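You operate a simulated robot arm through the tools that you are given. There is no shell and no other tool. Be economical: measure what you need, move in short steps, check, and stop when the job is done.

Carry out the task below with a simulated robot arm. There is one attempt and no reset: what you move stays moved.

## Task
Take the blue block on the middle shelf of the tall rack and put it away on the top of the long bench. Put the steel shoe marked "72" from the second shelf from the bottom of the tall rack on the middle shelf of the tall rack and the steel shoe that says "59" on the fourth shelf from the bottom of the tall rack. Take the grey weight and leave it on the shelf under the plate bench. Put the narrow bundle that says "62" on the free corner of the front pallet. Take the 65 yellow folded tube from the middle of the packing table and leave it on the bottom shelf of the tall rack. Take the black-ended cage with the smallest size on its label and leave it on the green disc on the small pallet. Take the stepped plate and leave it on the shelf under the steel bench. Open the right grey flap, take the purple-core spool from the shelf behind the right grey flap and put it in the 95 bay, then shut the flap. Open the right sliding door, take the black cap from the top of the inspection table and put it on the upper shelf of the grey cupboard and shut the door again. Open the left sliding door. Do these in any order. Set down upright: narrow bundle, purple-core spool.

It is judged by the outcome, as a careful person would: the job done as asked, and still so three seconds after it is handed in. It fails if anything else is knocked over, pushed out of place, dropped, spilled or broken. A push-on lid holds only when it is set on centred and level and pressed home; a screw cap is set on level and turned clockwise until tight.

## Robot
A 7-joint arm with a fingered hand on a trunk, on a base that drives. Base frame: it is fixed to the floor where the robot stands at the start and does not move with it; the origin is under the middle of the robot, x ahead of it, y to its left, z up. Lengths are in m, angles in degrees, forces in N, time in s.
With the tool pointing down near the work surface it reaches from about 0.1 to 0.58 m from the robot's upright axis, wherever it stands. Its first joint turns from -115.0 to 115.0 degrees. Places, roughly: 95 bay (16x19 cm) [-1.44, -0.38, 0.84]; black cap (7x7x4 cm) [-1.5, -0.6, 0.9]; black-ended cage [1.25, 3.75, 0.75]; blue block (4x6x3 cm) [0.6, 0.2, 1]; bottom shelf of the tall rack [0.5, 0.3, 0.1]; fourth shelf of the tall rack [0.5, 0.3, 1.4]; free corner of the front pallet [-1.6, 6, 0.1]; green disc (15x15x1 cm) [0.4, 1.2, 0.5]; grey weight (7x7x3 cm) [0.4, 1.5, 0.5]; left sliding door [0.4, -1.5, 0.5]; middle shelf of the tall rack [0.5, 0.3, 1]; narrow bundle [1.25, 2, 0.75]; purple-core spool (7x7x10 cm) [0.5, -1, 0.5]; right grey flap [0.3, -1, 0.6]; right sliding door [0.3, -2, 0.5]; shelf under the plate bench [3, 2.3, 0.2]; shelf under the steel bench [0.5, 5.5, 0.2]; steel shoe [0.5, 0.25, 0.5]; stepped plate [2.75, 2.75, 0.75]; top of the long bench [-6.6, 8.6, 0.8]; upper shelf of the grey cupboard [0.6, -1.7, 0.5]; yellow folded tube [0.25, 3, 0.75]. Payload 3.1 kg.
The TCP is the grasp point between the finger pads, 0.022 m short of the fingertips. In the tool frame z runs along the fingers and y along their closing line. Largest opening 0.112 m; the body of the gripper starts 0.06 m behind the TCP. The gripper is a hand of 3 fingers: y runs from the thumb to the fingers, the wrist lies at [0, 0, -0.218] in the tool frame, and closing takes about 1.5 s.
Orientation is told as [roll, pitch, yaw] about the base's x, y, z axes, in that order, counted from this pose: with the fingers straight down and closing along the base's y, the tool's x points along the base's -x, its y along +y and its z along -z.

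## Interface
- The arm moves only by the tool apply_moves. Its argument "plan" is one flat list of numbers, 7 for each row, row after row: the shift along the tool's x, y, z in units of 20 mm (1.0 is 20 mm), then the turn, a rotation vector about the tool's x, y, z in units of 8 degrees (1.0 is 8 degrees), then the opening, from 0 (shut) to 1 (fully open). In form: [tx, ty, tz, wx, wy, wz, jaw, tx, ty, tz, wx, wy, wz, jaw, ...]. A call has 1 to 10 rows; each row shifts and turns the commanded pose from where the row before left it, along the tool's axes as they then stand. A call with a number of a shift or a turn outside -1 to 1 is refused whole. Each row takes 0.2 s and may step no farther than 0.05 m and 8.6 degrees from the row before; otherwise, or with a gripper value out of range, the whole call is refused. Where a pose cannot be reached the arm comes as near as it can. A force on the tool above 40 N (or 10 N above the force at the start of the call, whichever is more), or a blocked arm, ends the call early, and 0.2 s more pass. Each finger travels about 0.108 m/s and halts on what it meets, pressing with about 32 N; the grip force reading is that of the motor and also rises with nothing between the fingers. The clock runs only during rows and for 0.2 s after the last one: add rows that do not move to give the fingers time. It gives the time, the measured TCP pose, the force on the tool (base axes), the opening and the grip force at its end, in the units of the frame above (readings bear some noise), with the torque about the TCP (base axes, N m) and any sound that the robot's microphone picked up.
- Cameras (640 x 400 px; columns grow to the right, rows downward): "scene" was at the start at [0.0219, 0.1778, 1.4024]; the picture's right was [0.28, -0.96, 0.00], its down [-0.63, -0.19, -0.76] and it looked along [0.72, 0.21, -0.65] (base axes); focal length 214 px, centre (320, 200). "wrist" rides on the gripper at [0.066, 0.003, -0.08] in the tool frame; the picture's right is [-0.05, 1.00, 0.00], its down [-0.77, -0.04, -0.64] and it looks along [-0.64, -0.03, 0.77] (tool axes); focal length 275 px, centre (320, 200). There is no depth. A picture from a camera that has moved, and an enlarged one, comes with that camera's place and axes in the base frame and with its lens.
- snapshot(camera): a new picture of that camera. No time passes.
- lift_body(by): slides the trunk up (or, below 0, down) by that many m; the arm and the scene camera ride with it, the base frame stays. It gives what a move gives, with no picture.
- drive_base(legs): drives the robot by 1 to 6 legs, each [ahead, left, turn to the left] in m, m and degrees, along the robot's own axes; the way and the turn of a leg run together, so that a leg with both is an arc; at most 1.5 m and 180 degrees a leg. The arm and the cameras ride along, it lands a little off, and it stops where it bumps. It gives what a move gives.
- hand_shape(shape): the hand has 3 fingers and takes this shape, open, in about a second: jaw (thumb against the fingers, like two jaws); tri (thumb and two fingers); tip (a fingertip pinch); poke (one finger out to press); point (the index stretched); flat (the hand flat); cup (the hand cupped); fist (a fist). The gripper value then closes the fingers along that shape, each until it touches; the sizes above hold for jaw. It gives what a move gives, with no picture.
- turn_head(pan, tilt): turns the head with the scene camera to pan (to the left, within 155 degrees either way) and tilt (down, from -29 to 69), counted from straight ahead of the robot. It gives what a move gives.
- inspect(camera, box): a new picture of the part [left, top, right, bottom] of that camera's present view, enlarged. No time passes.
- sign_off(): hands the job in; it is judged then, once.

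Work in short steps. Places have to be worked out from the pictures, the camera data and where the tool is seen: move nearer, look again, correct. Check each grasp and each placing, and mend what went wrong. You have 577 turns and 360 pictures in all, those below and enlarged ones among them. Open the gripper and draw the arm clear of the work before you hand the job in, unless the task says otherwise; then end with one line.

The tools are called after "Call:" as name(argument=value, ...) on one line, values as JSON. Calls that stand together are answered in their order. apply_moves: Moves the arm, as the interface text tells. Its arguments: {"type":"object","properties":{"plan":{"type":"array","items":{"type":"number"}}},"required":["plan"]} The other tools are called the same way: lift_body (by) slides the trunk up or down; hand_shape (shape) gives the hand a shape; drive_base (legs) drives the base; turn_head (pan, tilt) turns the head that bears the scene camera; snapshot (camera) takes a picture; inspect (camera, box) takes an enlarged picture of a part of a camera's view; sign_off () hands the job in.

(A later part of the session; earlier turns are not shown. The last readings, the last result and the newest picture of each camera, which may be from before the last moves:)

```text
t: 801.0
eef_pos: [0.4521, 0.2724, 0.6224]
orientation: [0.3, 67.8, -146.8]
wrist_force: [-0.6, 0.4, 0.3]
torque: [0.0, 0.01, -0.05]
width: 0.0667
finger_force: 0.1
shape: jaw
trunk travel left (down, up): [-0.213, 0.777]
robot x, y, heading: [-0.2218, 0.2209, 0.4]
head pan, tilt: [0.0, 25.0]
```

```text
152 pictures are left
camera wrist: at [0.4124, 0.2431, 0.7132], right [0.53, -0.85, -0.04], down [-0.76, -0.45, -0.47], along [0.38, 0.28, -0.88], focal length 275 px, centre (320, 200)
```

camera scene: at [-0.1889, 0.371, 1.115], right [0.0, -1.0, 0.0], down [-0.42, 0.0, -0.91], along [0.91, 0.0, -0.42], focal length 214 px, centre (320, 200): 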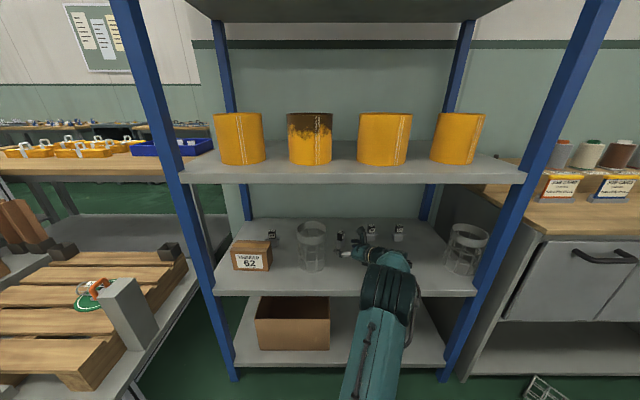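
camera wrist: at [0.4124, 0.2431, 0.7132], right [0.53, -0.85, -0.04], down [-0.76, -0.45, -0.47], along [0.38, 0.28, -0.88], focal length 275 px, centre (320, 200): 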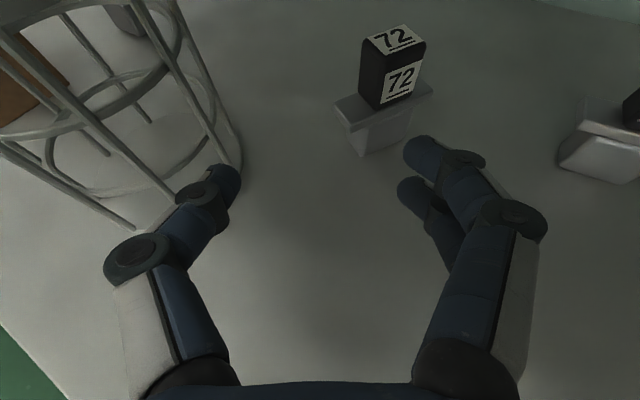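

I rotate 15° more and shift sideways so the hand points at the shoe.

Call:
apply_moves(plan=[0, 0, 0, 0.9, 0, -0.365, 0.6, 0, 0, 0, 0.9, 0, -0.365, 0.6, 0, 0.9, 0, 0, 0, 0, 0.6, 0, 0.9, 0, 0, 0, 0, 0.6, 0, 0.9, 0, 0, 0, 0, 0.6])

Call:
snapshot(camera="wrist")

Call:
snapshot(camera="scene")

```text
t: 802.2
eef_pos: [0.4929, 0.2368, 0.6214]
orientation: [0.3, 67.8, -131.3]
wrist_force: [0.0, 0.3, -0.6]
torque: [-0.01, 0.02, 0.01]
width: 0.0669
finger_force: 0.1
shape: jaw
trunk travel left (down, up): [-0.213, 0.777]
robot x, y, heading: [-0.2264, 0.2177, 0.2]
head pan, tilt: [0.0, 25.0]
```

```text
151 pictures are left
camera wrist: at [0.4625, 0.1974, 0.7142], right [0.73, -0.68, -0.04], down [-0.61, -0.63, -0.47], along [0.29, 0.37, -0.88], focal length 275 px, centre (320, 200)
```

wrist: 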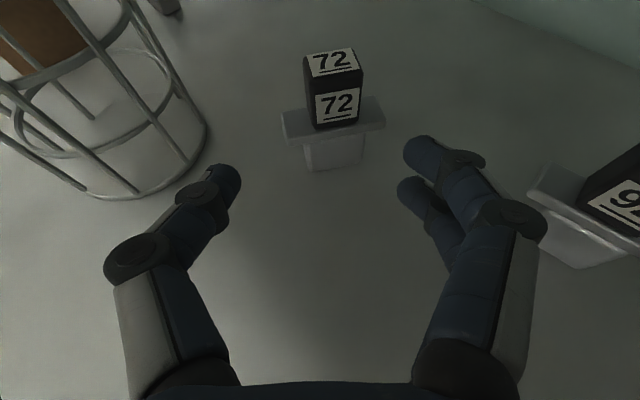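

```text
150 pictures are left
camera scene: at [-0.1889, 0.371, 1.115], right [0.0, -1.0, 0.0], down [-0.42, 0.0, -0.91], along [0.91, 0.0, -0.42], focal length 214 px, centre (320, 200)
```

scene: 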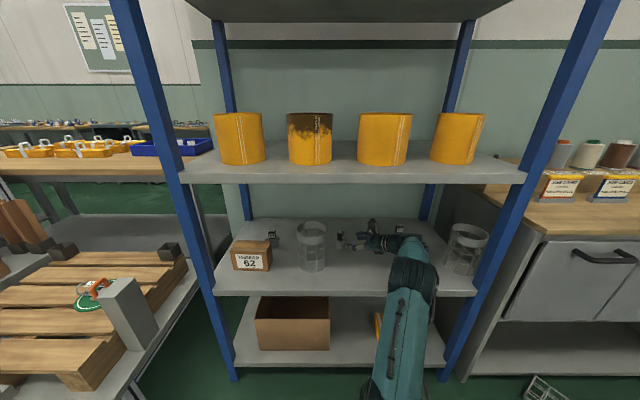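

The hand now faces the shoe squarely. The two fingers stack vertically at this tilt, so I lower to z≈0.603 to get one on the cube and one on the base, then advance.

Call:
apply_moves(plan=[-0.86, 0.5, 0.35, 0, 0, 0, 0.65, 0.385, 0, 0.95, 0, 0, 0, 0.65, 0.385, 0, 0.95, 0, 0, 0, 0.65, 0.36, 0, 0.9, 0, 0, 0, 0.65])

Call:
snapshot(camera="wrist")

```text
t: 803.2
eef_pos: [0.5401, 0.2742, 0.6011]
orientation: [0.2, 67.8, -131.5]
wrist_force: [-0.8, -0.2, 0.1]
torque: [0.0, 0.01, 0.0]
width: 0.0722
finger_force: 0.0
shape: jaw
trunk travel left (down, up): [-0.213, 0.777]
robot x, y, heading: [-0.2233, 0.2151, 0.0]
head pan, tilt: [0.0, 25.0]
```

```text
149 pictures are left
camera wrist: at [0.5105, 0.235, 0.6941], right [0.73, -0.68, -0.04], down [-0.61, -0.63, -0.47], along [0.29, 0.37, -0.88], focal length 275 px, centre (320, 200)
```

wrist: 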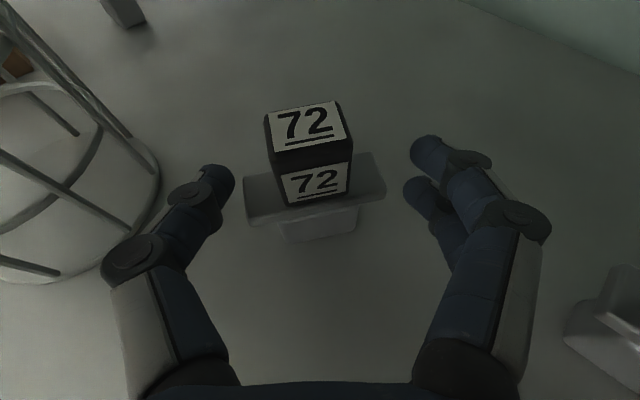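

Well placed. Closing.

Call:
apply_moves(plan=[0, 0, 0, 0, 0, 0, 0.5, 0, 0, 0, 0, 0, 0, 0.4, 0, 0, 0, 0, 0, 0, 0.3, 0, 0, 0, 0, 0, 0, 0.2, 0, 0, 0, 0, 0, 0, 0.1])

Call:
snapshot(camera="wrist")

```text
t: 804.4
eef_pos: [0.5413, 0.2735, 0.6021]
orientation: [0.3, 67.8, -131.3]
wrist_force: [1.5, 0.0, 3.4]
torque: [0.06, -0.01, -0.02]
width: 0.0407
finger_force: 31.5
shape: jaw
trunk travel left (down, up): [-0.213, 0.777]
robot x, y, heading: [-0.2228, 0.215, 0.1]
head pan, tilt: [0.0, 25.0]
```

```text
148 pictures are left
camera wrist: at [0.5101, 0.235, 0.6947], right [0.73, -0.68, -0.04], down [-0.61, -0.63, -0.47], along [0.3, 0.37, -0.88], focal length 275 px, centre (320, 200)
```

wrist: 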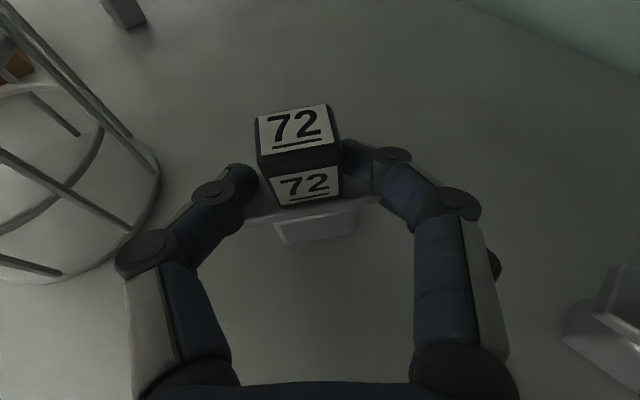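

Gripped at 0.041. Lift 3 cm and check.

Call:
apply_moves(plan=[0.5, 0, -0.2, 0, 0, 0, 0.05, 0.9, 0, -0.37, 0, 0, 0, 0.05])

Call:
snapshot(camera="wrist")

```text
t: 805.0
eef_pos: [0.5421, 0.2734, 0.6317]
orientation: [0.1, 67.7, -131.6]
wrist_force: [-0.1, 0.3, -2.7]
torque: [-0.02, 0.04, 0.03]
width: 0.0334
finger_force: 32.1
shape: jaw
trunk travel left (down, up): [-0.213, 0.777]
robot x, y, heading: [-0.2203, 0.2205, 0.3]
head pan, tilt: [0.0, 25.0]
```

```text
147 pictures are left
camera wrist: at [0.5109, 0.2351, 0.7237], right [0.73, -0.68, -0.04], down [-0.61, -0.63, -0.47], along [0.29, 0.37, -0.88], focal length 275 px, centre (320, 200)
```

wrist: 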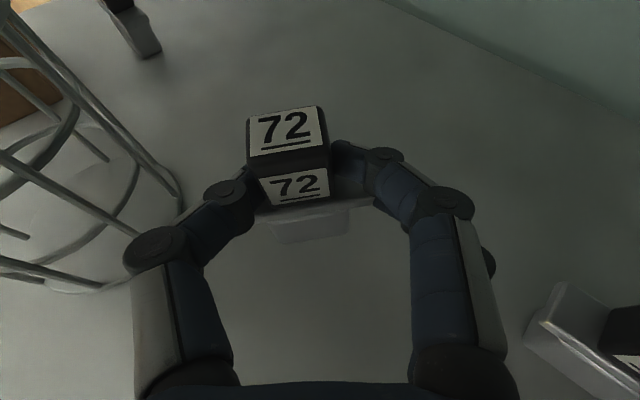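

Held (flange resting on the fingers). I back straight out of the rack.

Call:
drive_base(legs=[[-0.36, -0.03, 0]])

Call:
snapshot(camera="scene")

Call:
snapshot(camera="wrist")

```text
t: 807.3
eef_pos: [0.1774, 0.2397, 0.632]
orientation: [0.1, 67.8, -131.7]
wrist_force: [-0.4, -0.9, -1.7]
torque: [-0.06, 0.0, 0.01]
width: 0.0331
finger_force: 32.2
shape: jaw
trunk travel left (down, up): [-0.213, 0.777]
robot x, y, heading: [-0.5831, 0.1827, -0.2]
head pan, tilt: [0.0, 25.0]
```

```text
146 pictures are left
camera scene: at [-0.5521, 0.34, 1.115], right [0.0, -1.0, 0.0], down [-0.42, 0.0, -0.91], along [0.91, 0.0, -0.42], focal length 214 px, centre (320, 200)
```

scene: 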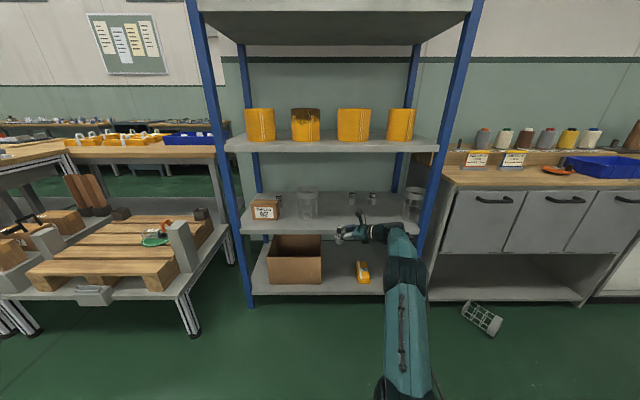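

```text
145 pictures are left
camera wrist: at [0.1468, 0.2012, 0.7239], right [0.73, -0.68, -0.04], down [-0.61, -0.63, -0.47], along [0.3, 0.37, -0.88], focal length 275 px, centre (320, 200)
```

wrist: 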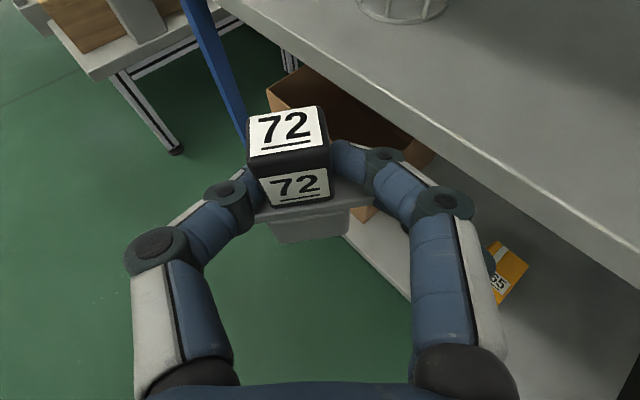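

The "72" shoe is upright in the hand. I rotate the hand back to straight ahead and raise to the middle shelf.

Call:
apply_moves(plan=[0, 0, 0, -0.92, 0, 0.37, 0.05, 0, 0, 0, -0.92, 0, 0.37, 0.05, 0, 0, 0, -0.92, 0, 0.37, 0.05, 0, 0, 0, -0.92, 0, 0.37, 0.05, 0, 0, 0, -0.92, 0, 0.37, 0.05, 0, 0, 0, -0.92, 0, 0.37, 0.05])

Call:
lift_body(by=0.4)

Call:
snapshot(camera="wrist")

Call:
snapshot(camera="scene")

```text
t: 808.7
eef_pos: [0.1785, 0.2381, 0.6315]
orientation: [0.8, 67.9, -178.9]
wrist_force: [-0.9, -0.2, -3.1]
torque: [-0.02, 0.01, 0.04]
width: 0.0332
finger_force: 31.4
shape: jaw
trunk travel left (down, up): [-0.213, 0.777]
robot x, y, heading: [-0.5896, 0.1898, -0.2]
head pan, tilt: [0.0, 25.0]
```

```text
t: 812.6
eef_pos: [0.1776, 0.2398, 1.0316]
orientation: [0.9, 67.9, -178.8]
wrist_force: [-0.7, -0.3, -1.6]
torque: [-0.05, 0.02, 0.02]
width: 0.0331
finger_force: 32.4
shape: jaw
trunk travel left (down, up): [-0.613, 0.377]
robot x, y, heading: [-0.5883, 0.1853, -0.2]
head pan, tilt: [0.0, 25.0]
```

```text
144 pictures are left
camera wrist: at [0.1284, 0.2369, 1.1239], right [-0.01, -1.0, -0.04], down [-0.88, 0.03, -0.48], along [0.48, 0.03, -0.88], focal length 275 px, centre (320, 200)
```

wrist: 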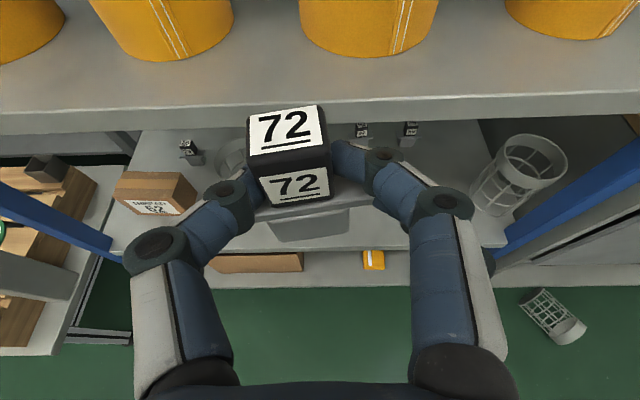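

```text
143 pictures are left
camera scene: at [-0.5519, 0.3401, 1.5149], right [0.0, -1.0, 0.0], down [-0.42, 0.0, -0.91], along [0.91, 0.0, -0.42], focal length 214 px, centre (320, 200)
```

scene: 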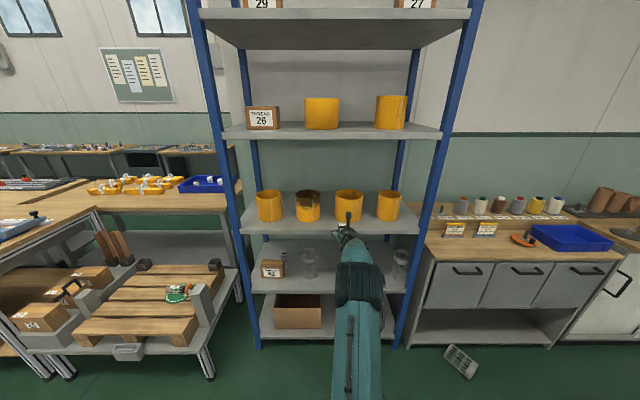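

I align with the gap between sleeves 2 and 3 (y≈0.298) and approach the shelf front.

Call:
drive_base(legs=[[0.15, 0.057, 0]])

Call:
snapshot(camera="wrist")

```text
t: 814.0
eef_pos: [0.3292, 0.2941, 1.0311]
orientation: [1.0, 67.8, -178.8]
wrist_force: [0.2, 0.3, -1.3]
torque: [-0.03, 0.03, -0.01]
width: 0.0332
finger_force: 32.1
shape: jaw
trunk travel left (down, up): [-0.613, 0.377]
robot x, y, heading: [-0.436, 0.2455, -0.4]
head pan, tilt: [0.0, 25.0]
```

```text
142 pictures are left
camera wrist: at [0.2796, 0.2925, 1.1233], right [-0.01, -1.0, -0.04], down [-0.88, 0.03, -0.47], along [0.48, 0.03, -0.88], focal length 275 px, centre (320, 200)
```

wrist: 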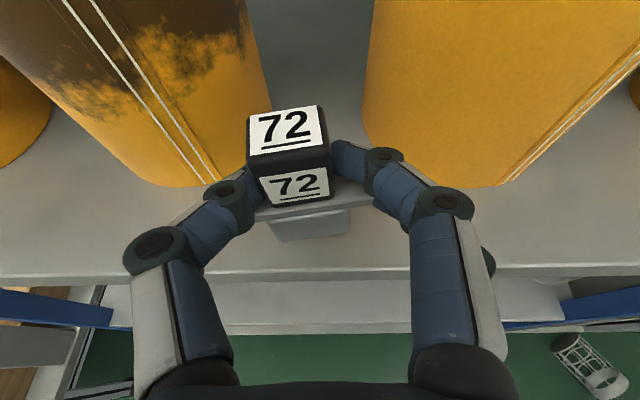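

I advance 3 cm and lower to contact.

Call:
apply_moves(plan=[0.38, 0, 0.93, 0, 0, 0, 0.05, 0.19, 0, 0.46, 0, 0, 0, 0.05, -0.7, 0, 0.28, 0, 0, 0, 0.05])

Call:
apply_moves(plan=[-0.3, 0, 0.12, 0, 0, 0, 0.05, -0.3, 0, 0.12, 0, 0, 0, 0.05])

Call:
apply_moves(plan=[-0.25, 0, 0.1, 0, 0, 0, 0.05, -0.25, 0, 0.1, 0, 0, 0, 0.05])

Call:
snapshot(camera="wrist")

```text
t: 814.8
eef_pos: [0.3596, 0.2962, 1.0156]
orientation: [0.9, 67.9, -178.7]
wrist_force: [0.5, -0.1, -0.8]
torque: [0.0, 0.04, -0.01]
width: 0.033
finger_force: 31.5
shape: jaw
trunk travel left (down, up): [-0.613, 0.377]
robot x, y, heading: [-0.4351, 0.2421, -0.2]
head pan, tilt: [0.0, 25.0]
```

```text
t: 815.4
eef_pos: [0.3588, 0.2948, 1.0046]
orientation: [0.7, 67.9, -178.8]
wrist_force: [-0.5, -0.3, -1.9]
torque: [-0.02, 0.01, -0.02]
width: 0.0333
finger_force: 31.6
shape: jaw
trunk travel left (down, up): [-0.613, 0.377]
robot x, y, heading: [-0.4363, 0.2469, -0.1]
head pan, tilt: [0.0, 25.0]
```

```text
t: 816.0
eef_pos: [0.3556, 0.2943, 1.0013]
orientation: [0.4, 68.8, -179.3]
wrist_force: [12.2, 1.0, 33.4]
torque: [0.87, -0.66, -0.3]
width: 0.0331
finger_force: 31.9
shape: jaw
trunk travel left (down, up): [-0.613, 0.377]
robot x, y, heading: [-0.4368, 0.2432, -0.1]
head pan, tilt: [0.0, 25.0]
```

```text
141 pictures are left
camera wrist: at [0.3045, 0.2918, 1.0939], right [-0.01, -1.0, -0.04], down [-0.87, 0.03, -0.49], along [0.49, 0.03, -0.87], focal length 275 px, centre (320, 200)
```

wrist: 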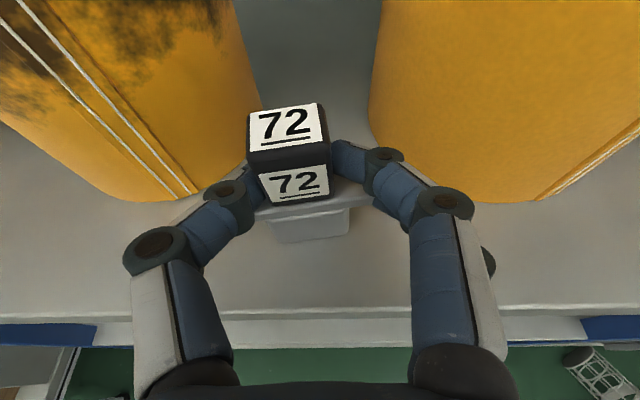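

Contact at 33 N. I ease up 2 mm and open.

Call:
apply_moves(plan=[0.12, 0, -0.05, 0, 0, 0, 0.15, 0, 0, 0, 0, 0, 0, 0.3, 0, 0, 0, 0, 0, 0, 0.42, 0, 0, 0, 0, 0, 0, 0.5])

Call:
snapshot(camera="wrist")

```text
t: 817.0
eef_pos: [0.3573, 0.2924, 0.9912]
orientation: [1.0, 67.5, -178.7]
wrist_force: [0.8, 0.2, 0.3]
torque: [0.0, 0.01, 0.0]
width: 0.0566
finger_force: 0.0
shape: jaw
trunk travel left (down, up): [-0.613, 0.377]
robot x, y, heading: [-0.4368, 0.2431, -0.4]
head pan, tilt: [0.0, 25.0]
```

```text
140 pictures are left
camera wrist: at [0.3087, 0.2904, 1.084], right [-0.01, -1.0, -0.04], down [-0.88, 0.03, -0.47], along [0.47, 0.03, -0.88], focal length 275 px, centre (320, 200)
```

wrist: 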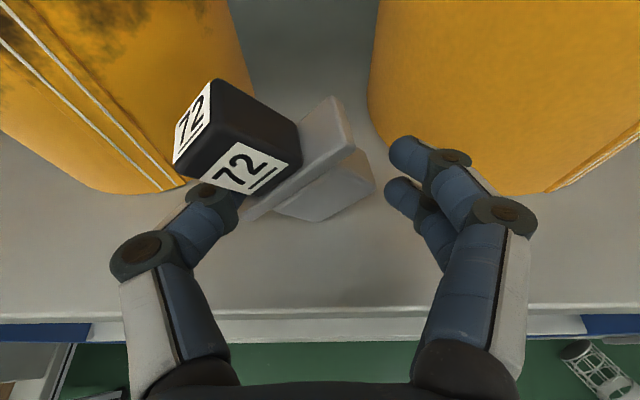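

The shoe tipped onto the thumb as the fingers opened. I close again gently to bring it upright.

Call:
apply_moves(plan=[0, 0, 0, 0, 0, 0, 0.4, 0, 0, 0, 0, 0, 0, 0.33, 0, 0, 0, 0, 0, 0, 0.28])

Call:
snapshot(camera="wrist")

```text
t: 817.8
eef_pos: [0.3576, 0.2945, 0.996]
orientation: [0.8, 67.9, -178.8]
wrist_force: [-0.5, -0.2, -0.7]
torque: [0.0, 0.05, -0.01]
width: 0.0358
finger_force: 31.8
shape: jaw
trunk travel left (down, up): [-0.613, 0.377]
robot x, y, heading: [-0.4366, 0.239, -0.1]
head pan, tilt: [0.0, 25.0]
```

```text
139 pictures are left
camera wrist: at [0.308, 0.292, 1.0877], right [-0.01, -1.0, -0.04], down [-0.88, 0.03, -0.48], along [0.48, 0.03, -0.88], focal length 275 px, centre (320, 200)
```

wrist: 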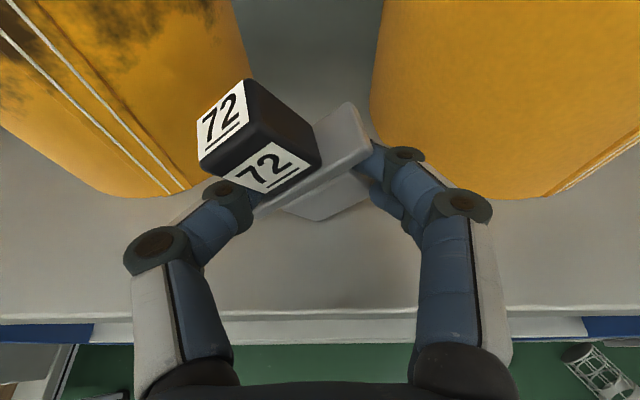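

I open a little again, then lift and nudge to the right with the thumb to rotate the shoe upright.

Call:
apply_moves(plan=[0, 0, 0, 0, 0, 0, 0.36, 0, 0, 0, 0, 0, 0, 0.44, 0.37, 0.3, -0.15, 0, 0, 0, 0.5, 0.37, 0.3, -0.15, 0, 0, 0, 0.5])

Call:
snapshot(camera="wrist")

```text
t: 818.8
eef_pos: [0.3587, 0.2826, 1.012]
orientation: [0.8, 68.0, -178.9]
wrist_force: [-0.8, 0.3, -0.8]
torque: [-0.01, 0.0, 0.01]
width: 0.0557
finger_force: 0.1
shape: jaw
trunk travel left (down, up): [-0.613, 0.377]
robot x, y, heading: [-0.4359, 0.2424, -0.1]
head pan, tilt: [0.0, 25.0]
```

```text
138 pictures are left
camera wrist: at [0.3081, 0.2801, 1.1044], right [-0.01, -1.0, -0.04], down [-0.88, 0.03, -0.48], along [0.48, 0.03, -0.88], focal length 275 px, centre (320, 200)
```

wrist: 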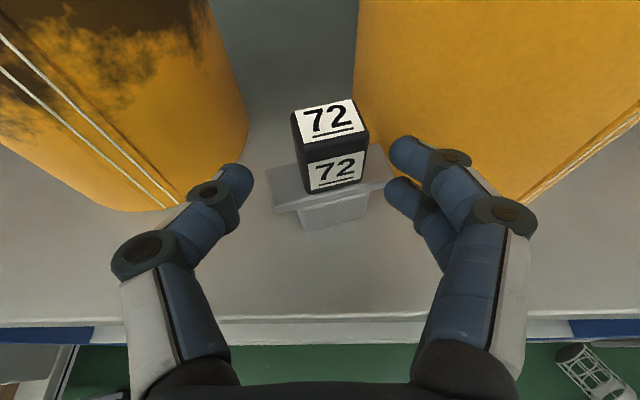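

The shoe stands upright. I back the hand out carefully.

Call:
apply_moves(plan=[0, 0.15, 0, 0, 0, 0, 0.55, 0.3, 0, -0.12, 0, 0, 0, 0.6, -0.38, 0, -0.92, 0, 0, 0, 0.6, -0.38, 0, -0.92, 0, 0, 0, 0.6, -0.38, 0, -0.92, 0, 0, 0, 0.6])

Call:
drive_base(legs=[[-0.2, 0, 0]])

Call:
snapshot(camera="scene")

```text
t: 820.0
eef_pos: [0.2979, 0.279, 1.0179]
orientation: [0.9, 68.0, -178.8]
wrist_force: [0.4, 0.4, 0.2]
torque: [-0.01, 0.03, -0.02]
width: 0.0667
finger_force: 0.0
shape: jaw
trunk travel left (down, up): [-0.613, 0.377]
robot x, y, heading: [-0.4347, 0.2444, -0.4]
head pan, tilt: [0.0, 25.0]
```

```text
t: 821.6
eef_pos: [0.0962, 0.2798, 1.0186]
orientation: [0.8, 67.9, -178.7]
wrist_force: [-0.2, 0.3, -0.3]
torque: [-0.01, 0.01, 0.02]
width: 0.0666
finger_force: 0.1
shape: jaw
trunk travel left (down, up): [-0.613, 0.377]
robot x, y, heading: [-0.6377, 0.2379, -0.4]
head pan, tilt: [0.0, 25.0]
```

```text
137 pictures are left
camera scene: at [-0.6053, 0.3967, 1.515], right [0.0, -1.0, 0.0], down [-0.42, 0.0, -0.91], along [0.91, 0.0, -0.42], focal length 214 px, centre (320, 200)
```

scene: 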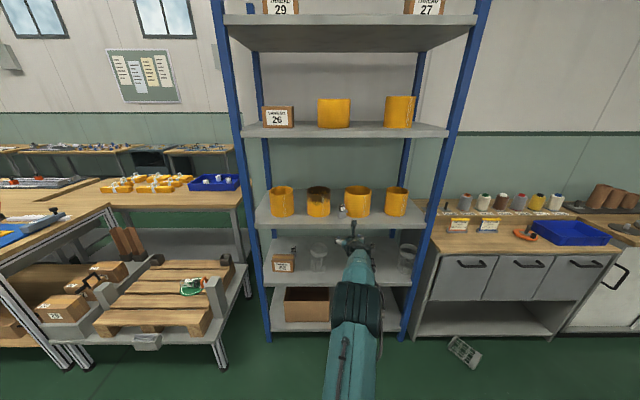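

Now the "59" shoe at about (0.60, 0.033), which is still squarely oriented. I lower and approach it directly.

Call:
lift_body(by=-0.4)

Call:
drive_base(legs=[[0, -0.247, 0.4], [0.36, 0, 0]])

Call:
snapshot(camera="wrist")

```text
t: 825.4
eef_pos: [0.0962, 0.2791, 0.6169]
orientation: [0.8, 67.9, -178.8]
wrist_force: [0.6, 0.3, 0.0]
torque: [0.0, 0.06, 0.0]
width: 0.0664
finger_force: 0.1
shape: jaw
trunk travel left (down, up): [-0.213, 0.777]
robot x, y, heading: [-0.6394, 0.242, -0.1]
head pan, tilt: [0.0, 25.0]
```

```text
t: 829.1
eef_pos: [0.4525, 0.0283, 0.6173]
orientation: [0.8, 68.0, -178.8]
wrist_force: [-0.7, 1.2, 0.9]
torque: [0.05, 0.0, 0.0]
width: 0.0664
finger_force: 0.0
shape: jaw
trunk travel left (down, up): [-0.213, 0.777]
robot x, y, heading: [-0.2802, -0.007, -0.1]
head pan, tilt: [0.0, 25.0]
```

```text
136 pictures are left
camera wrist: at [0.403, 0.0266, 0.7094], right [-0.01, -1.0, -0.04], down [-0.88, 0.03, -0.48], along [0.48, 0.03, -0.88], focal length 275 px, centre (320, 200)
```

wrist: 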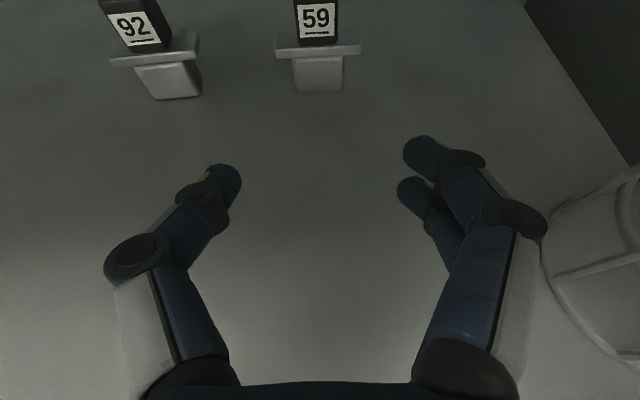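

Centred on "59". I lower 1.4 cm, drive 8 cm, then advance by arm.

Call:
apply_moves(plan=[-0.65, -0.08, 0.26, 0, 0, 0, 0.65])

Call:
drive_base(legs=[[0.08, 0, 0]])

Call:
snapshot(camera="wrist")

```text
t: 829.5
eef_pos: [0.4531, 0.0306, 0.6034]
orientation: [0.8, 68.0, -178.8]
wrist_force: [-1.1, -0.5, -0.3]
torque: [0.0, 0.02, 0.0]
width: 0.0722
finger_force: 0.1
shape: jaw
trunk travel left (down, up): [-0.213, 0.777]
robot x, y, heading: [-0.2801, -0.0064, -0.3]
head pan, tilt: [0.0, 25.0]
```

```text
t: 830.6
eef_pos: [0.5344, 0.0321, 0.6027]
orientation: [0.8, 68.0, -178.8]
wrist_force: [-0.3, -0.1, 0.9]
torque: [0.0, -0.02, -0.01]
width: 0.0722
finger_force: 0.0
shape: jaw
trunk travel left (down, up): [-0.213, 0.777]
robot x, y, heading: [-0.1986, -0.0094, -0.1]
head pan, tilt: [0.0, 25.0]
```

```text
135 pictures are left
camera wrist: at [0.4854, 0.0286, 0.695], right [-0.01, -1.0, -0.04], down [-0.88, 0.03, -0.48], along [0.48, 0.03, -0.88], focal length 275 px, centre (320, 200)
```

wrist: 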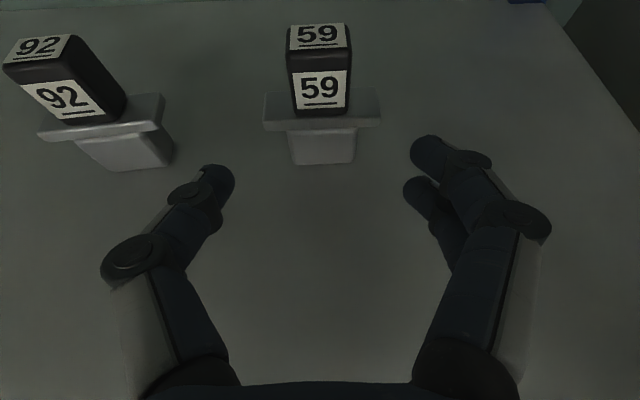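

Call:
apply_moves(plan=[0.345, 0, 0.85, 0, 0, 0, 0.65, 0.345, 0, 0.85, 0, 0, 0, 0.65, 0.345, 0, 0.85, 0, 0, 0, 0.65])

Call:
snapshot(camera="wrist")

```text
t: 831.4
eef_pos: [0.5902, 0.0316, 0.602]
orientation: [0.9, 68.0, -178.6]
wrist_force: [-0.8, -0.3, 0.1]
torque: [-0.02, -0.01, 0.01]
width: 0.0723
finger_force: 0.0
shape: jaw
trunk travel left (down, up): [-0.213, 0.777]
robot x, y, heading: [-0.1998, -0.0112, -0.1]
head pan, tilt: [0.0, 25.0]
```

```text
134 pictures are left
camera wrist: at [0.5408, 0.0292, 0.6951], right [-0.01, -1.0, -0.04], down [-0.88, 0.03, -0.48], along [0.48, 0.03, -0.88], focal length 275 px, centre (320, 200)
```

wrist: 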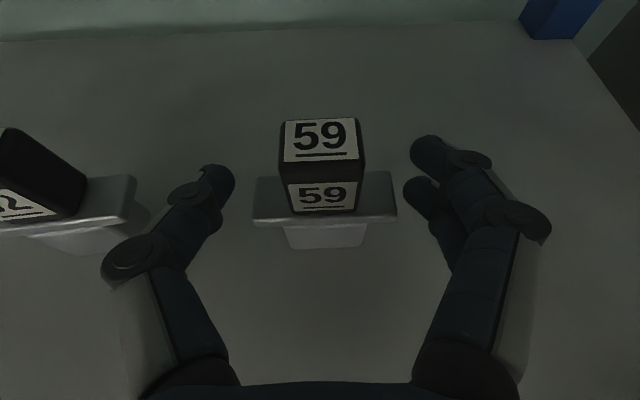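

Good position. Close and lift slightly.

Call:
apply_moves(plan=[0, 0, 0, 0, 0, 0, 0.5, 0, 0, 0, 0, 0, 0, 0.4, 0, 0, 0, 0, 0, 0, 0.3, 0, 0, 0, 0, 0, 0, 0.2, 0, 0, 0, 0, 0, 0, 0.1])

Call:
apply_moves(plan=[0.5, 0, -0.2, 0, 0, 0, 0.05, 0.9, 0, -0.37, 0, 0, 0, 0.05])

Call:
snapshot(camera="wrist")

```text
t: 832.6
eef_pos: [0.5912, 0.0316, 0.6042]
orientation: [0.8, 68.0, -178.8]
wrist_force: [-0.6, -0.8, 2.7]
torque: [0.07, -0.05, -0.04]
width: 0.031
finger_force: 32.0
shape: jaw
trunk travel left (down, up): [-0.213, 0.777]
robot x, y, heading: [-0.1979, -0.0076, 0.0]
head pan, tilt: [0.0, 25.0]
```

```text
t: 833.2
eef_pos: [0.5903, 0.0316, 0.6326]
orientation: [0.8, 67.9, -178.8]
wrist_force: [-0.6, -0.3, -2.9]
torque: [-0.04, 0.03, -0.01]
width: 0.031
finger_force: 32.4
shape: jaw
trunk travel left (down, up): [-0.213, 0.777]
robot x, y, heading: [-0.1967, -0.0065, -0.3]
head pan, tilt: [0.0, 25.0]
```

```text
133 pictures are left
camera wrist: at [0.5407, 0.0301, 0.7246], right [-0.01, -1.0, -0.04], down [-0.88, 0.03, -0.47], along [0.48, 0.03, -0.88], focal length 275 px, centre (320, 200)
```

wrist: 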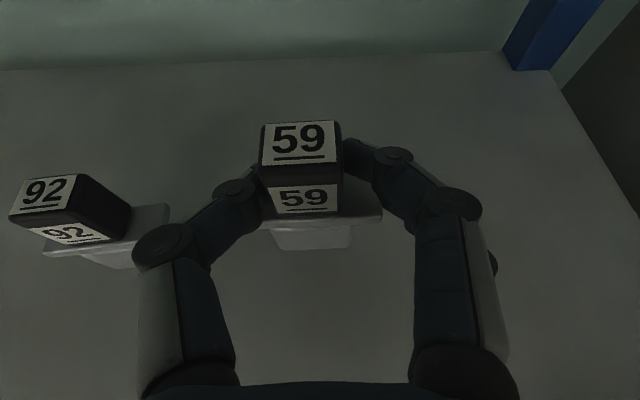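

Held. I back out, then raise to the fourth shelf.

Call:
drive_base(legs=[[-0.42, 0.02, 0.2]])

Call:
lift_body(by=0.4)

Call:
lift_body(by=0.37)

Call:
apply_moves(plan=[0.93, 0, -0.37, 0, 0, 0, 0.05, 0.93, 0, -0.37, 0, 0, 0, 0.05, 0.93, 0, -0.37, 0, 0, 0, 0.05, 0.93, 0, -0.37, 0, 0, 0, 0.05])

Call:
turn_head(pan=0, tilt=35)

Call:
snapshot(camera="scene")

Call:
snapshot(camera="wrist")

```text
t: 835.8
eef_pos: [0.1621, 0.0557, 0.6315]
orientation: [0.8, 67.9, -178.5]
wrist_force: [-0.8, 0.3, -2.2]
torque: [-0.03, 0.04, -0.04]
width: 0.0312
finger_force: 31.2
shape: jaw
trunk travel left (down, up): [-0.213, 0.777]
robot x, y, heading: [-0.6254, 0.0118, 0.2]
head pan, tilt: [0.0, 25.0]
```

```text
t: 839.7
eef_pos: [0.1619, 0.057, 1.0327]
orientation: [0.8, 67.9, -178.5]
wrist_force: [-0.6, -0.4, -2.0]
torque: [0.01, 0.01, -0.04]
width: 0.0308
finger_force: 31.9
shape: jaw
trunk travel left (down, up): [-0.613, 0.377]
robot x, y, heading: [-0.6228, 0.0129, 0.2]
head pan, tilt: [0.0, 25.0]
```

```text
t: 843.2
eef_pos: [0.1623, 0.056, 1.4021]
orientation: [0.8, 67.9, -178.5]
wrist_force: [-0.4, 1.1, -2.4]
torque: [0.01, 0.02, 0.0]
width: 0.0311
finger_force: 31.8
shape: jaw
trunk travel left (down, up): [-0.983, 0.007]
robot x, y, heading: [-0.6259, 0.0073, 0.2]
head pan, tilt: [0.0, 25.0]
```

```text
t: 844.2
eef_pos: [0.1622, 0.0551, 1.4827]
orientation: [0.8, 67.8, -178.6]
wrist_force: [0.1, -0.9, -2.0]
torque: [0.01, -0.01, 0.03]
width: 0.031
finger_force: 31.7
shape: jaw
trunk travel left (down, up): [-0.983, 0.007]
robot x, y, heading: [-0.6287, 0.0094, -0.0]
head pan, tilt: [0.0, 25.0]
```

```text
t: 845.0
eef_pos: [0.1636, 0.0564, 1.4819]
orientation: [0.9, 67.9, -178.5]
wrist_force: [0.3, 0.2, -2.0]
torque: [0.01, 0.02, -0.02]
width: 0.0308
finger_force: 31.8
shape: jaw
trunk travel left (down, up): [-0.983, 0.007]
robot x, y, heading: [-0.6265, 0.0092, 0.1]
head pan, tilt: [0.0, 35.0]
```

```text
132 pictures are left
camera scene: at [-0.5978, 0.1656, 1.8693], right [0.0, -1.0, 0.0], down [-0.57, 0.0, -0.82], along [0.82, 0.0, -0.57], focal length 214 px, centre (320, 200)
```

scene: 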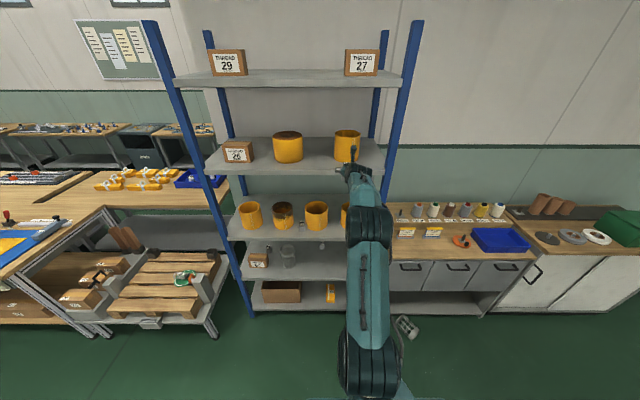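

```text
131 pictures are left
camera wrist: at [0.1141, 0.053, 1.5746], right [0.0, -1.0, -0.04], down [-0.88, 0.02, -0.48], along [0.48, 0.03, -0.88], focal length 275 px, centre (320, 200)
```

wrist: 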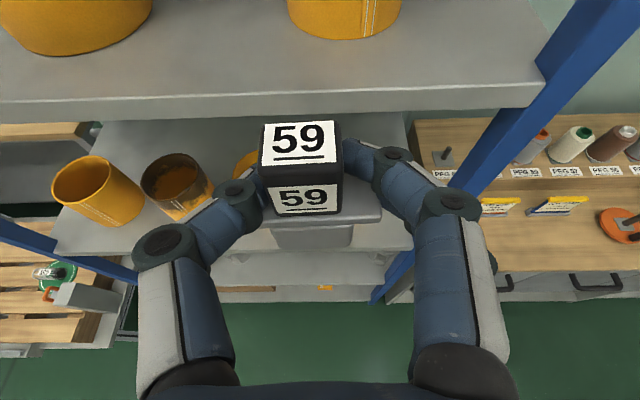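

The gap between the two sleeves on the fourth shelf is at y≈0.175. I align and approach.

Call:
drive_base(legs=[[0.0, 0.12, 0], [0.2, 0, 0]])

Call:
snapshot(camera="wrist")

```text
t: 847.4
eef_pos: [0.3605, 0.1803, 1.4845]
orientation: [0.7, 68.0, -178.4]
wrist_force: [-0.5, -1.1, -2.6]
torque: [-0.03, 0.03, 0.01]
width: 0.031
finger_force: 31.8
shape: jaw
trunk travel left (down, up): [-0.983, 0.007]
robot x, y, heading: [-0.4329, 0.1344, 0.3]
head pan, tilt: [0.0, 35.0]
```

```text
130 pictures are left
camera wrist: at [0.3113, 0.1769, 1.5759], right [0.0, -1.0, -0.04], down [-0.88, 0.02, -0.48], along [0.48, 0.03, -0.88], focal length 275 px, centre (320, 200)
```

wrist: 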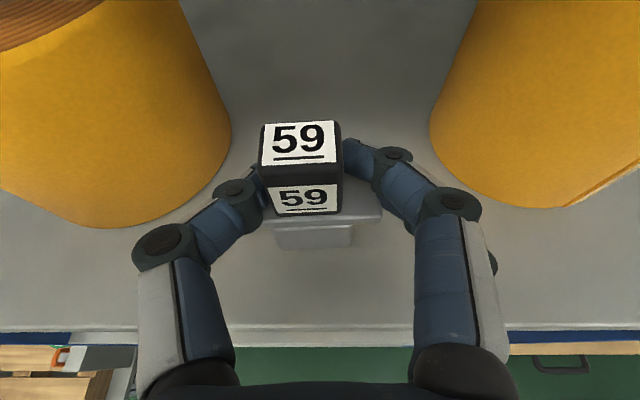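

I shift 1 cm right, advance 2.5 cm and lower to contact.

Call:
apply_moves(plan=[0.35, 0.5, 0.85, 0, 0, 0, 0.05, 0.1, 0, 0.25, 0, 0, 0, 0.05, -0.4, 0, 0.16, 0, 0, 0, 0.05])

Call:
apply_moves(plan=[-0.25, 0, 0.1, 0, 0, 0, 0.05, -0.25, 0, 0.1, 0, 0, 0, 0.05])

Call:
apply_moves(plan=[-0.25, 0, 0.1, 0, 0, 0, 0.05, -0.25, 0, 0.1, 0, 0, 0, 0.05])

```text
t: 848.2
eef_pos: [0.3871, 0.1711, 1.4739]
orientation: [0.9, 67.9, -178.3]
wrist_force: [-0.7, 0.0, -2.3]
torque: [0.0, 0.04, -0.02]
width: 0.031
finger_force: 32.3
shape: jaw
trunk travel left (down, up): [-0.983, 0.007]
robot x, y, heading: [-0.4281, 0.1354, 0.3]
head pan, tilt: [0.0, 35.0]
```

```text
t: 848.8
eef_pos: [0.3867, 0.1692, 1.4634]
orientation: [0.8, 68.0, -178.3]
wrist_force: [-0.7, 0.1, -0.9]
torque: [0.0, 0.02, -0.02]
width: 0.0311
finger_force: 32.0
shape: jaw
trunk travel left (down, up): [-0.983, 0.007]
robot x, y, heading: [-0.4271, 0.1332, 0.7]
head pan, tilt: [0.0, 35.0]
```

```text
t: 849.4
eef_pos: [0.3862, 0.1704, 1.453]
orientation: [0.8, 68.0, -178.4]
wrist_force: [1.6, -0.5, 1.2]
torque: [0.08, -0.03, -0.01]
width: 0.0312
finger_force: 32.5
shape: jaw
trunk travel left (down, up): [-0.983, 0.007]
robot x, y, heading: [-0.4281, 0.1339, 0.2]
head pan, tilt: [0.0, 35.0]
```

Contact is starting. I lower 2 mm more and open in small steps while watching.

Call:
apply_moves(plan=[-0.12, 0, 0.05, 0, 0, 0, 0.1, 0, 0, 0, 0, 0, 0, 0.27, 0, 0, 0, 0, 0, 0, 0.33, 0, 0, 0, 0, 0, 0, 0.36])

Call:
snapshot(camera="wrist")

```text
t: 850.4
eef_pos: [0.3835, 0.1691, 1.4533]
orientation: [0.6, 68.3, -178.5]
wrist_force: [4.3, -1.0, 16.7]
torque: [0.42, -0.32, -0.14]
width: 0.0411
finger_force: 0.1
shape: jaw
trunk travel left (down, up): [-0.983, 0.007]
robot x, y, heading: [-0.4275, 0.1361, 0.4]
head pan, tilt: [0.0, 35.0]
```

```text
129 pictures are left
camera wrist: at [0.3339, 0.166, 1.545], right [0.0, -1.0, -0.04], down [-0.88, 0.02, -0.48], along [0.48, 0.03, -0.88], focal length 275 px, centre (320, 200)
```

wrist: 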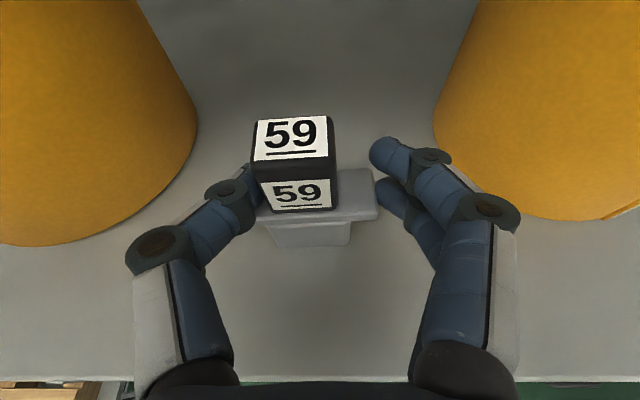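

The thumb presses on the flange; I raise 6 mm, then open further.

Call:
apply_moves(plan=[0.28, 0, -0.11, 0, 0, 0, 0.38, 0, 0, 0, 0, 0, 0, 0.42, 0, 0, 0, 0, 0, 0, 0.48])

Call:
snapshot(camera="wrist")

```text
t: 851.2
eef_pos: [0.3857, 0.1713, 1.456]
orientation: [0.8, 67.8, -178.3]
wrist_force: [0.0, 0.2, 0.1]
torque: [-0.02, -0.04, 0.0]
width: 0.0533
finger_force: 0.0
shape: jaw
trunk travel left (down, up): [-0.983, 0.007]
robot x, y, heading: [-0.4283, 0.1344, 0.4]
head pan, tilt: [0.0, 35.0]
```

```text
128 pictures are left
camera wrist: at [0.3363, 0.1676, 1.5476], right [0.0, -1.0, -0.04], down [-0.88, 0.02, -0.47], along [0.47, 0.03, -0.88], focal length 275 px, centre (320, 200)
```

wrist: 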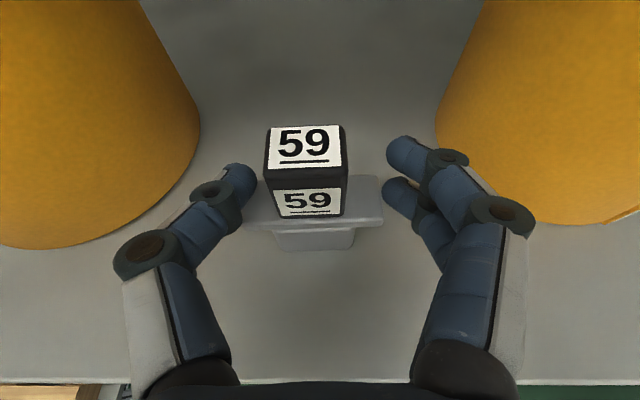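

Upright and released. I open more, raise slightly and back out.

Call:
apply_moves(plan=[0.4, -0.1, -0.16, 0, 0, 0, 0.55, 0.4, 0, -0.16, 0, 0, 0, 0.6, -0.38, 0, -0.92, 0, 0, 0, 0.6, -0.38, 0, -0.92, 0, 0, 0, 0.6, -0.38, 0, -0.92, 0, 0, 0, 0.6])

Call:
drive_base(legs=[[-0.2, 0, 0]])

Call:
snapshot(camera="wrist")

```text
t: 852.4
eef_pos: [0.3257, 0.1689, 1.4715]
orientation: [0.8, 68.0, -178.5]
wrist_force: [0.3, -0.6, -0.6]
torque: [-0.01, -0.02, 0.01]
width: 0.0667
finger_force: 0.0
shape: jaw
trunk travel left (down, up): [-0.983, 0.007]
robot x, y, heading: [-0.4272, 0.1302, 0.5]
head pan, tilt: [0.0, 35.0]
```

```text
t: 854.0
eef_pos: [0.1251, 0.169, 1.471]
orientation: [0.8, 67.8, -178.4]
wrist_force: [0.0, 0.7, -0.2]
torque: [0.0, -0.04, 0.01]
width: 0.0667
finger_force: 0.0
shape: jaw
trunk travel left (down, up): [-0.983, 0.007]
robot x, y, heading: [-0.6314, 0.1317, 0.1]
head pan, tilt: [0.0, 35.0]
```

```text
127 pictures are left
camera wrist: at [0.0752, 0.1655, 1.5636], right [0.0, -1.0, -0.04], down [-0.88, 0.02, -0.47], along [0.48, 0.03, -0.88], focal length 275 px, centre (320, 200)
```

wrist: 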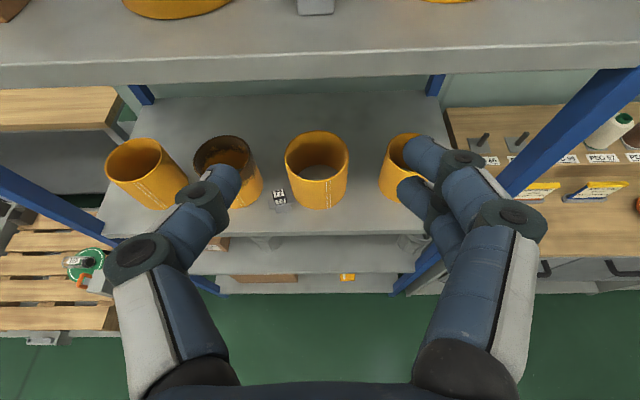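

Both shoes are in place. Now I restore the disturbed cages. First the hand goes vertical and I go to look at the cage on the floor.

Call:
lift_body(by=-0.4)

Call:
apply_moves(plan=[-0.5, 0, -0.5, 0, -1, 0, 0.6, 0, 0, 0, 0, -1, 0, 0.7, 0, 0, 0, 0, -1, 0, 0.8, 0, 0, 0, 0, -1, 0, 0.9, 0, 0, 0, 0, -1, 0, 1, 0, 0, 0, 0, -1, 0, 1, 0, 0, 0, 0, -1, 0, 1, 0, 0, 0, 0, -1, 0, 1])

Call:
drive_base(legs=[[0, -0.6, 0]])

Call:
turn_head(pan=-5, tilt=45)

Call:
snapshot(camera="scene")

Call:
snapshot(camera="wrist")

```text
t: 857.8
eef_pos: [0.1221, 0.1687, 1.0715]
orientation: [0.8, 67.9, -178.3]
wrist_force: [0.3, -0.6, -0.6]
torque: [0.02, -0.01, -0.02]
width: 0.0667
finger_force: 0.0
shape: jaw
trunk travel left (down, up): [-0.583, 0.407]
robot x, y, heading: [-0.628, 0.1332, 0.2]
head pan, tilt: [0.0, 35.0]
```

```text
t: 859.6
eef_pos: [-0.0324, 0.1623, 1.0503]
orientation: [0.7, 7.0, -179.0]
wrist_force: [-0.9, -0.8, 0.4]
torque: [-0.01, -0.01, 0.0]
width: 0.1119
finger_force: 0.1
shape: jaw
out of reach, approached as far as the arm can: row 4, 5, 6, 7, 8
trunk travel left (down, up): [-0.583, 0.407]
robot x, y, heading: [-0.6304, 0.1357, 0.4]
head pan, tilt: [0.0, 35.0]
```

```text
t: 863.0
eef_pos: [-0.0252, -0.4412, 1.0511]
orientation: [0.5, 7.1, -178.9]
wrist_force: [-0.1, -0.2, 0.0]
torque: [0.01, -0.02, -0.01]
width: 0.1119
finger_force: 0.1
shape: jaw
trunk travel left (down, up): [-0.583, 0.407]
robot x, y, heading: [-0.6274, -0.4689, 0.6]
head pan, tilt: [0.0, 35.0]
```

```text
t: 863.8
eef_pos: [-0.0267, -0.441, 1.0502]
orientation: [0.6, 7.1, -179.0]
wrist_force: [-0.5, 0.5, -0.4]
torque: [0.05, -0.04, 0.01]
width: 0.1119
finger_force: 0.0
shape: jaw
trunk travel left (down, up): [-0.583, 0.407]
robot x, y, heading: [-0.6259, -0.4669, 0.3]
head pan, tilt: [-5.0, 45.0]
```

```text
126 pictures are left
camera scene: at [-0.606, -0.3212, 1.4544], right [-0.08, -1.0, 0.0], down [-0.7, 0.06, -0.71], along [0.71, -0.06, -0.71], focal length 214 px, centre (320, 200)
```

scene: 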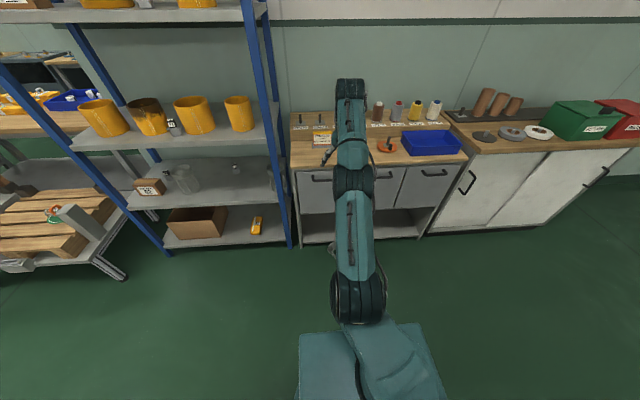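

```text
125 pictures are left
camera wrist: at [0.0301, -0.4414, 1.1383], right [-0.03, -1.0, 0.0], down [-0.84, 0.03, 0.54], along [-0.54, 0.01, -0.84], focal length 275 px, centre (320, 200)
```

wrist: 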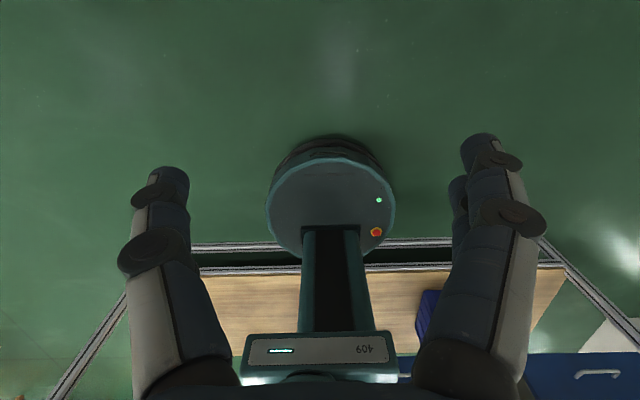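

The floor cage is hidden behind the arm; I shift right to see it.

Call:
drive_base(legs=[[0.05, -0.3, 0]])

Call:
turn_head(pan=10, tilt=50)

Call:
snapshot(camera="scene")

```text
t: 865.8
eef_pos: [0.0257, -0.7362, 1.0496]
orientation: [0.5, 7.0, -178.8]
wrist_force: [0.3, 0.7, -0.5]
torque: [0.01, 0.01, -0.01]
width: 0.1118
finger_force: 0.1
shape: jaw
trunk travel left (down, up): [-0.583, 0.407]
robot x, y, heading: [-0.5742, -0.7633, 0.4]
head pan, tilt: [-5.0, 45.0]
```

```text
t: 866.6
eef_pos: [0.0266, -0.7365, 1.0501]
orientation: [0.7, 6.9, -178.9]
wrist_force: [0.3, 0.8, 0.0]
torque: [0.02, 0.0, -0.02]
width: 0.1117
finger_force: 0.0
shape: jaw
trunk travel left (down, up): [-0.583, 0.407]
robot x, y, heading: [-0.5712, -0.7669, 0.6]
head pan, tilt: [10.0, 50.0]
```

```text
124 pictures are left
camera scene: at [-0.5592, -0.5974, 1.4475], right [0.18, -0.98, 0.0], down [-0.75, -0.14, -0.64], along [0.63, 0.12, -0.77], focal length 214 px, centre (320, 200)
```

scene: 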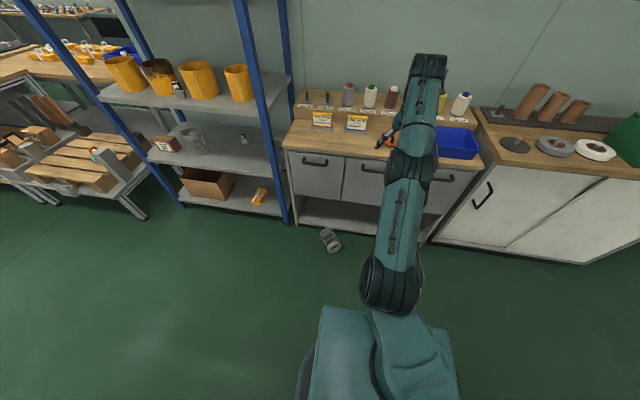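

Call:
inspect(camera="scene", box=[290, 210, 370, 270])

Call:
inspect(camera="scene", box=[150, 90, 300, 220])

```text
6.67 times, centred on (330, 240) of scene
camera zoom: at [-0.5592, -0.5974, 1.4475], right [0.18, -0.98, 0.0], down [-0.75, -0.14, -0.64], along [0.63, 0.12, -0.77], focal length 1430 px, centre (253, -67)
```

zoom: 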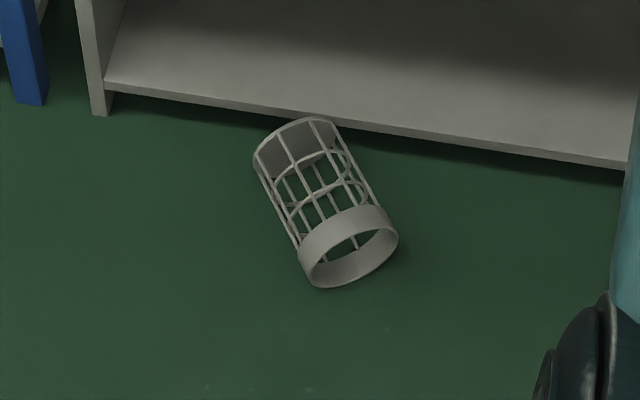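

```text
3.08 times, centred on (225, 155) of scene
camera zoom: at [-0.5592, -0.5974, 1.4475], right [0.18, -0.98, 0.0], down [-0.75, -0.14, -0.64], along [0.63, 0.12, -0.77], focal length 660 px, centre (612, 338)
```

zoom: 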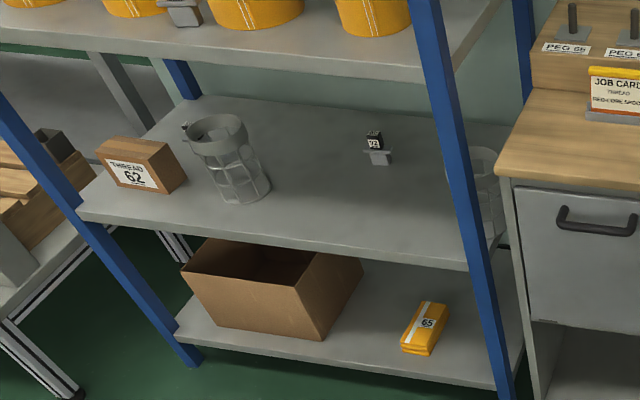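

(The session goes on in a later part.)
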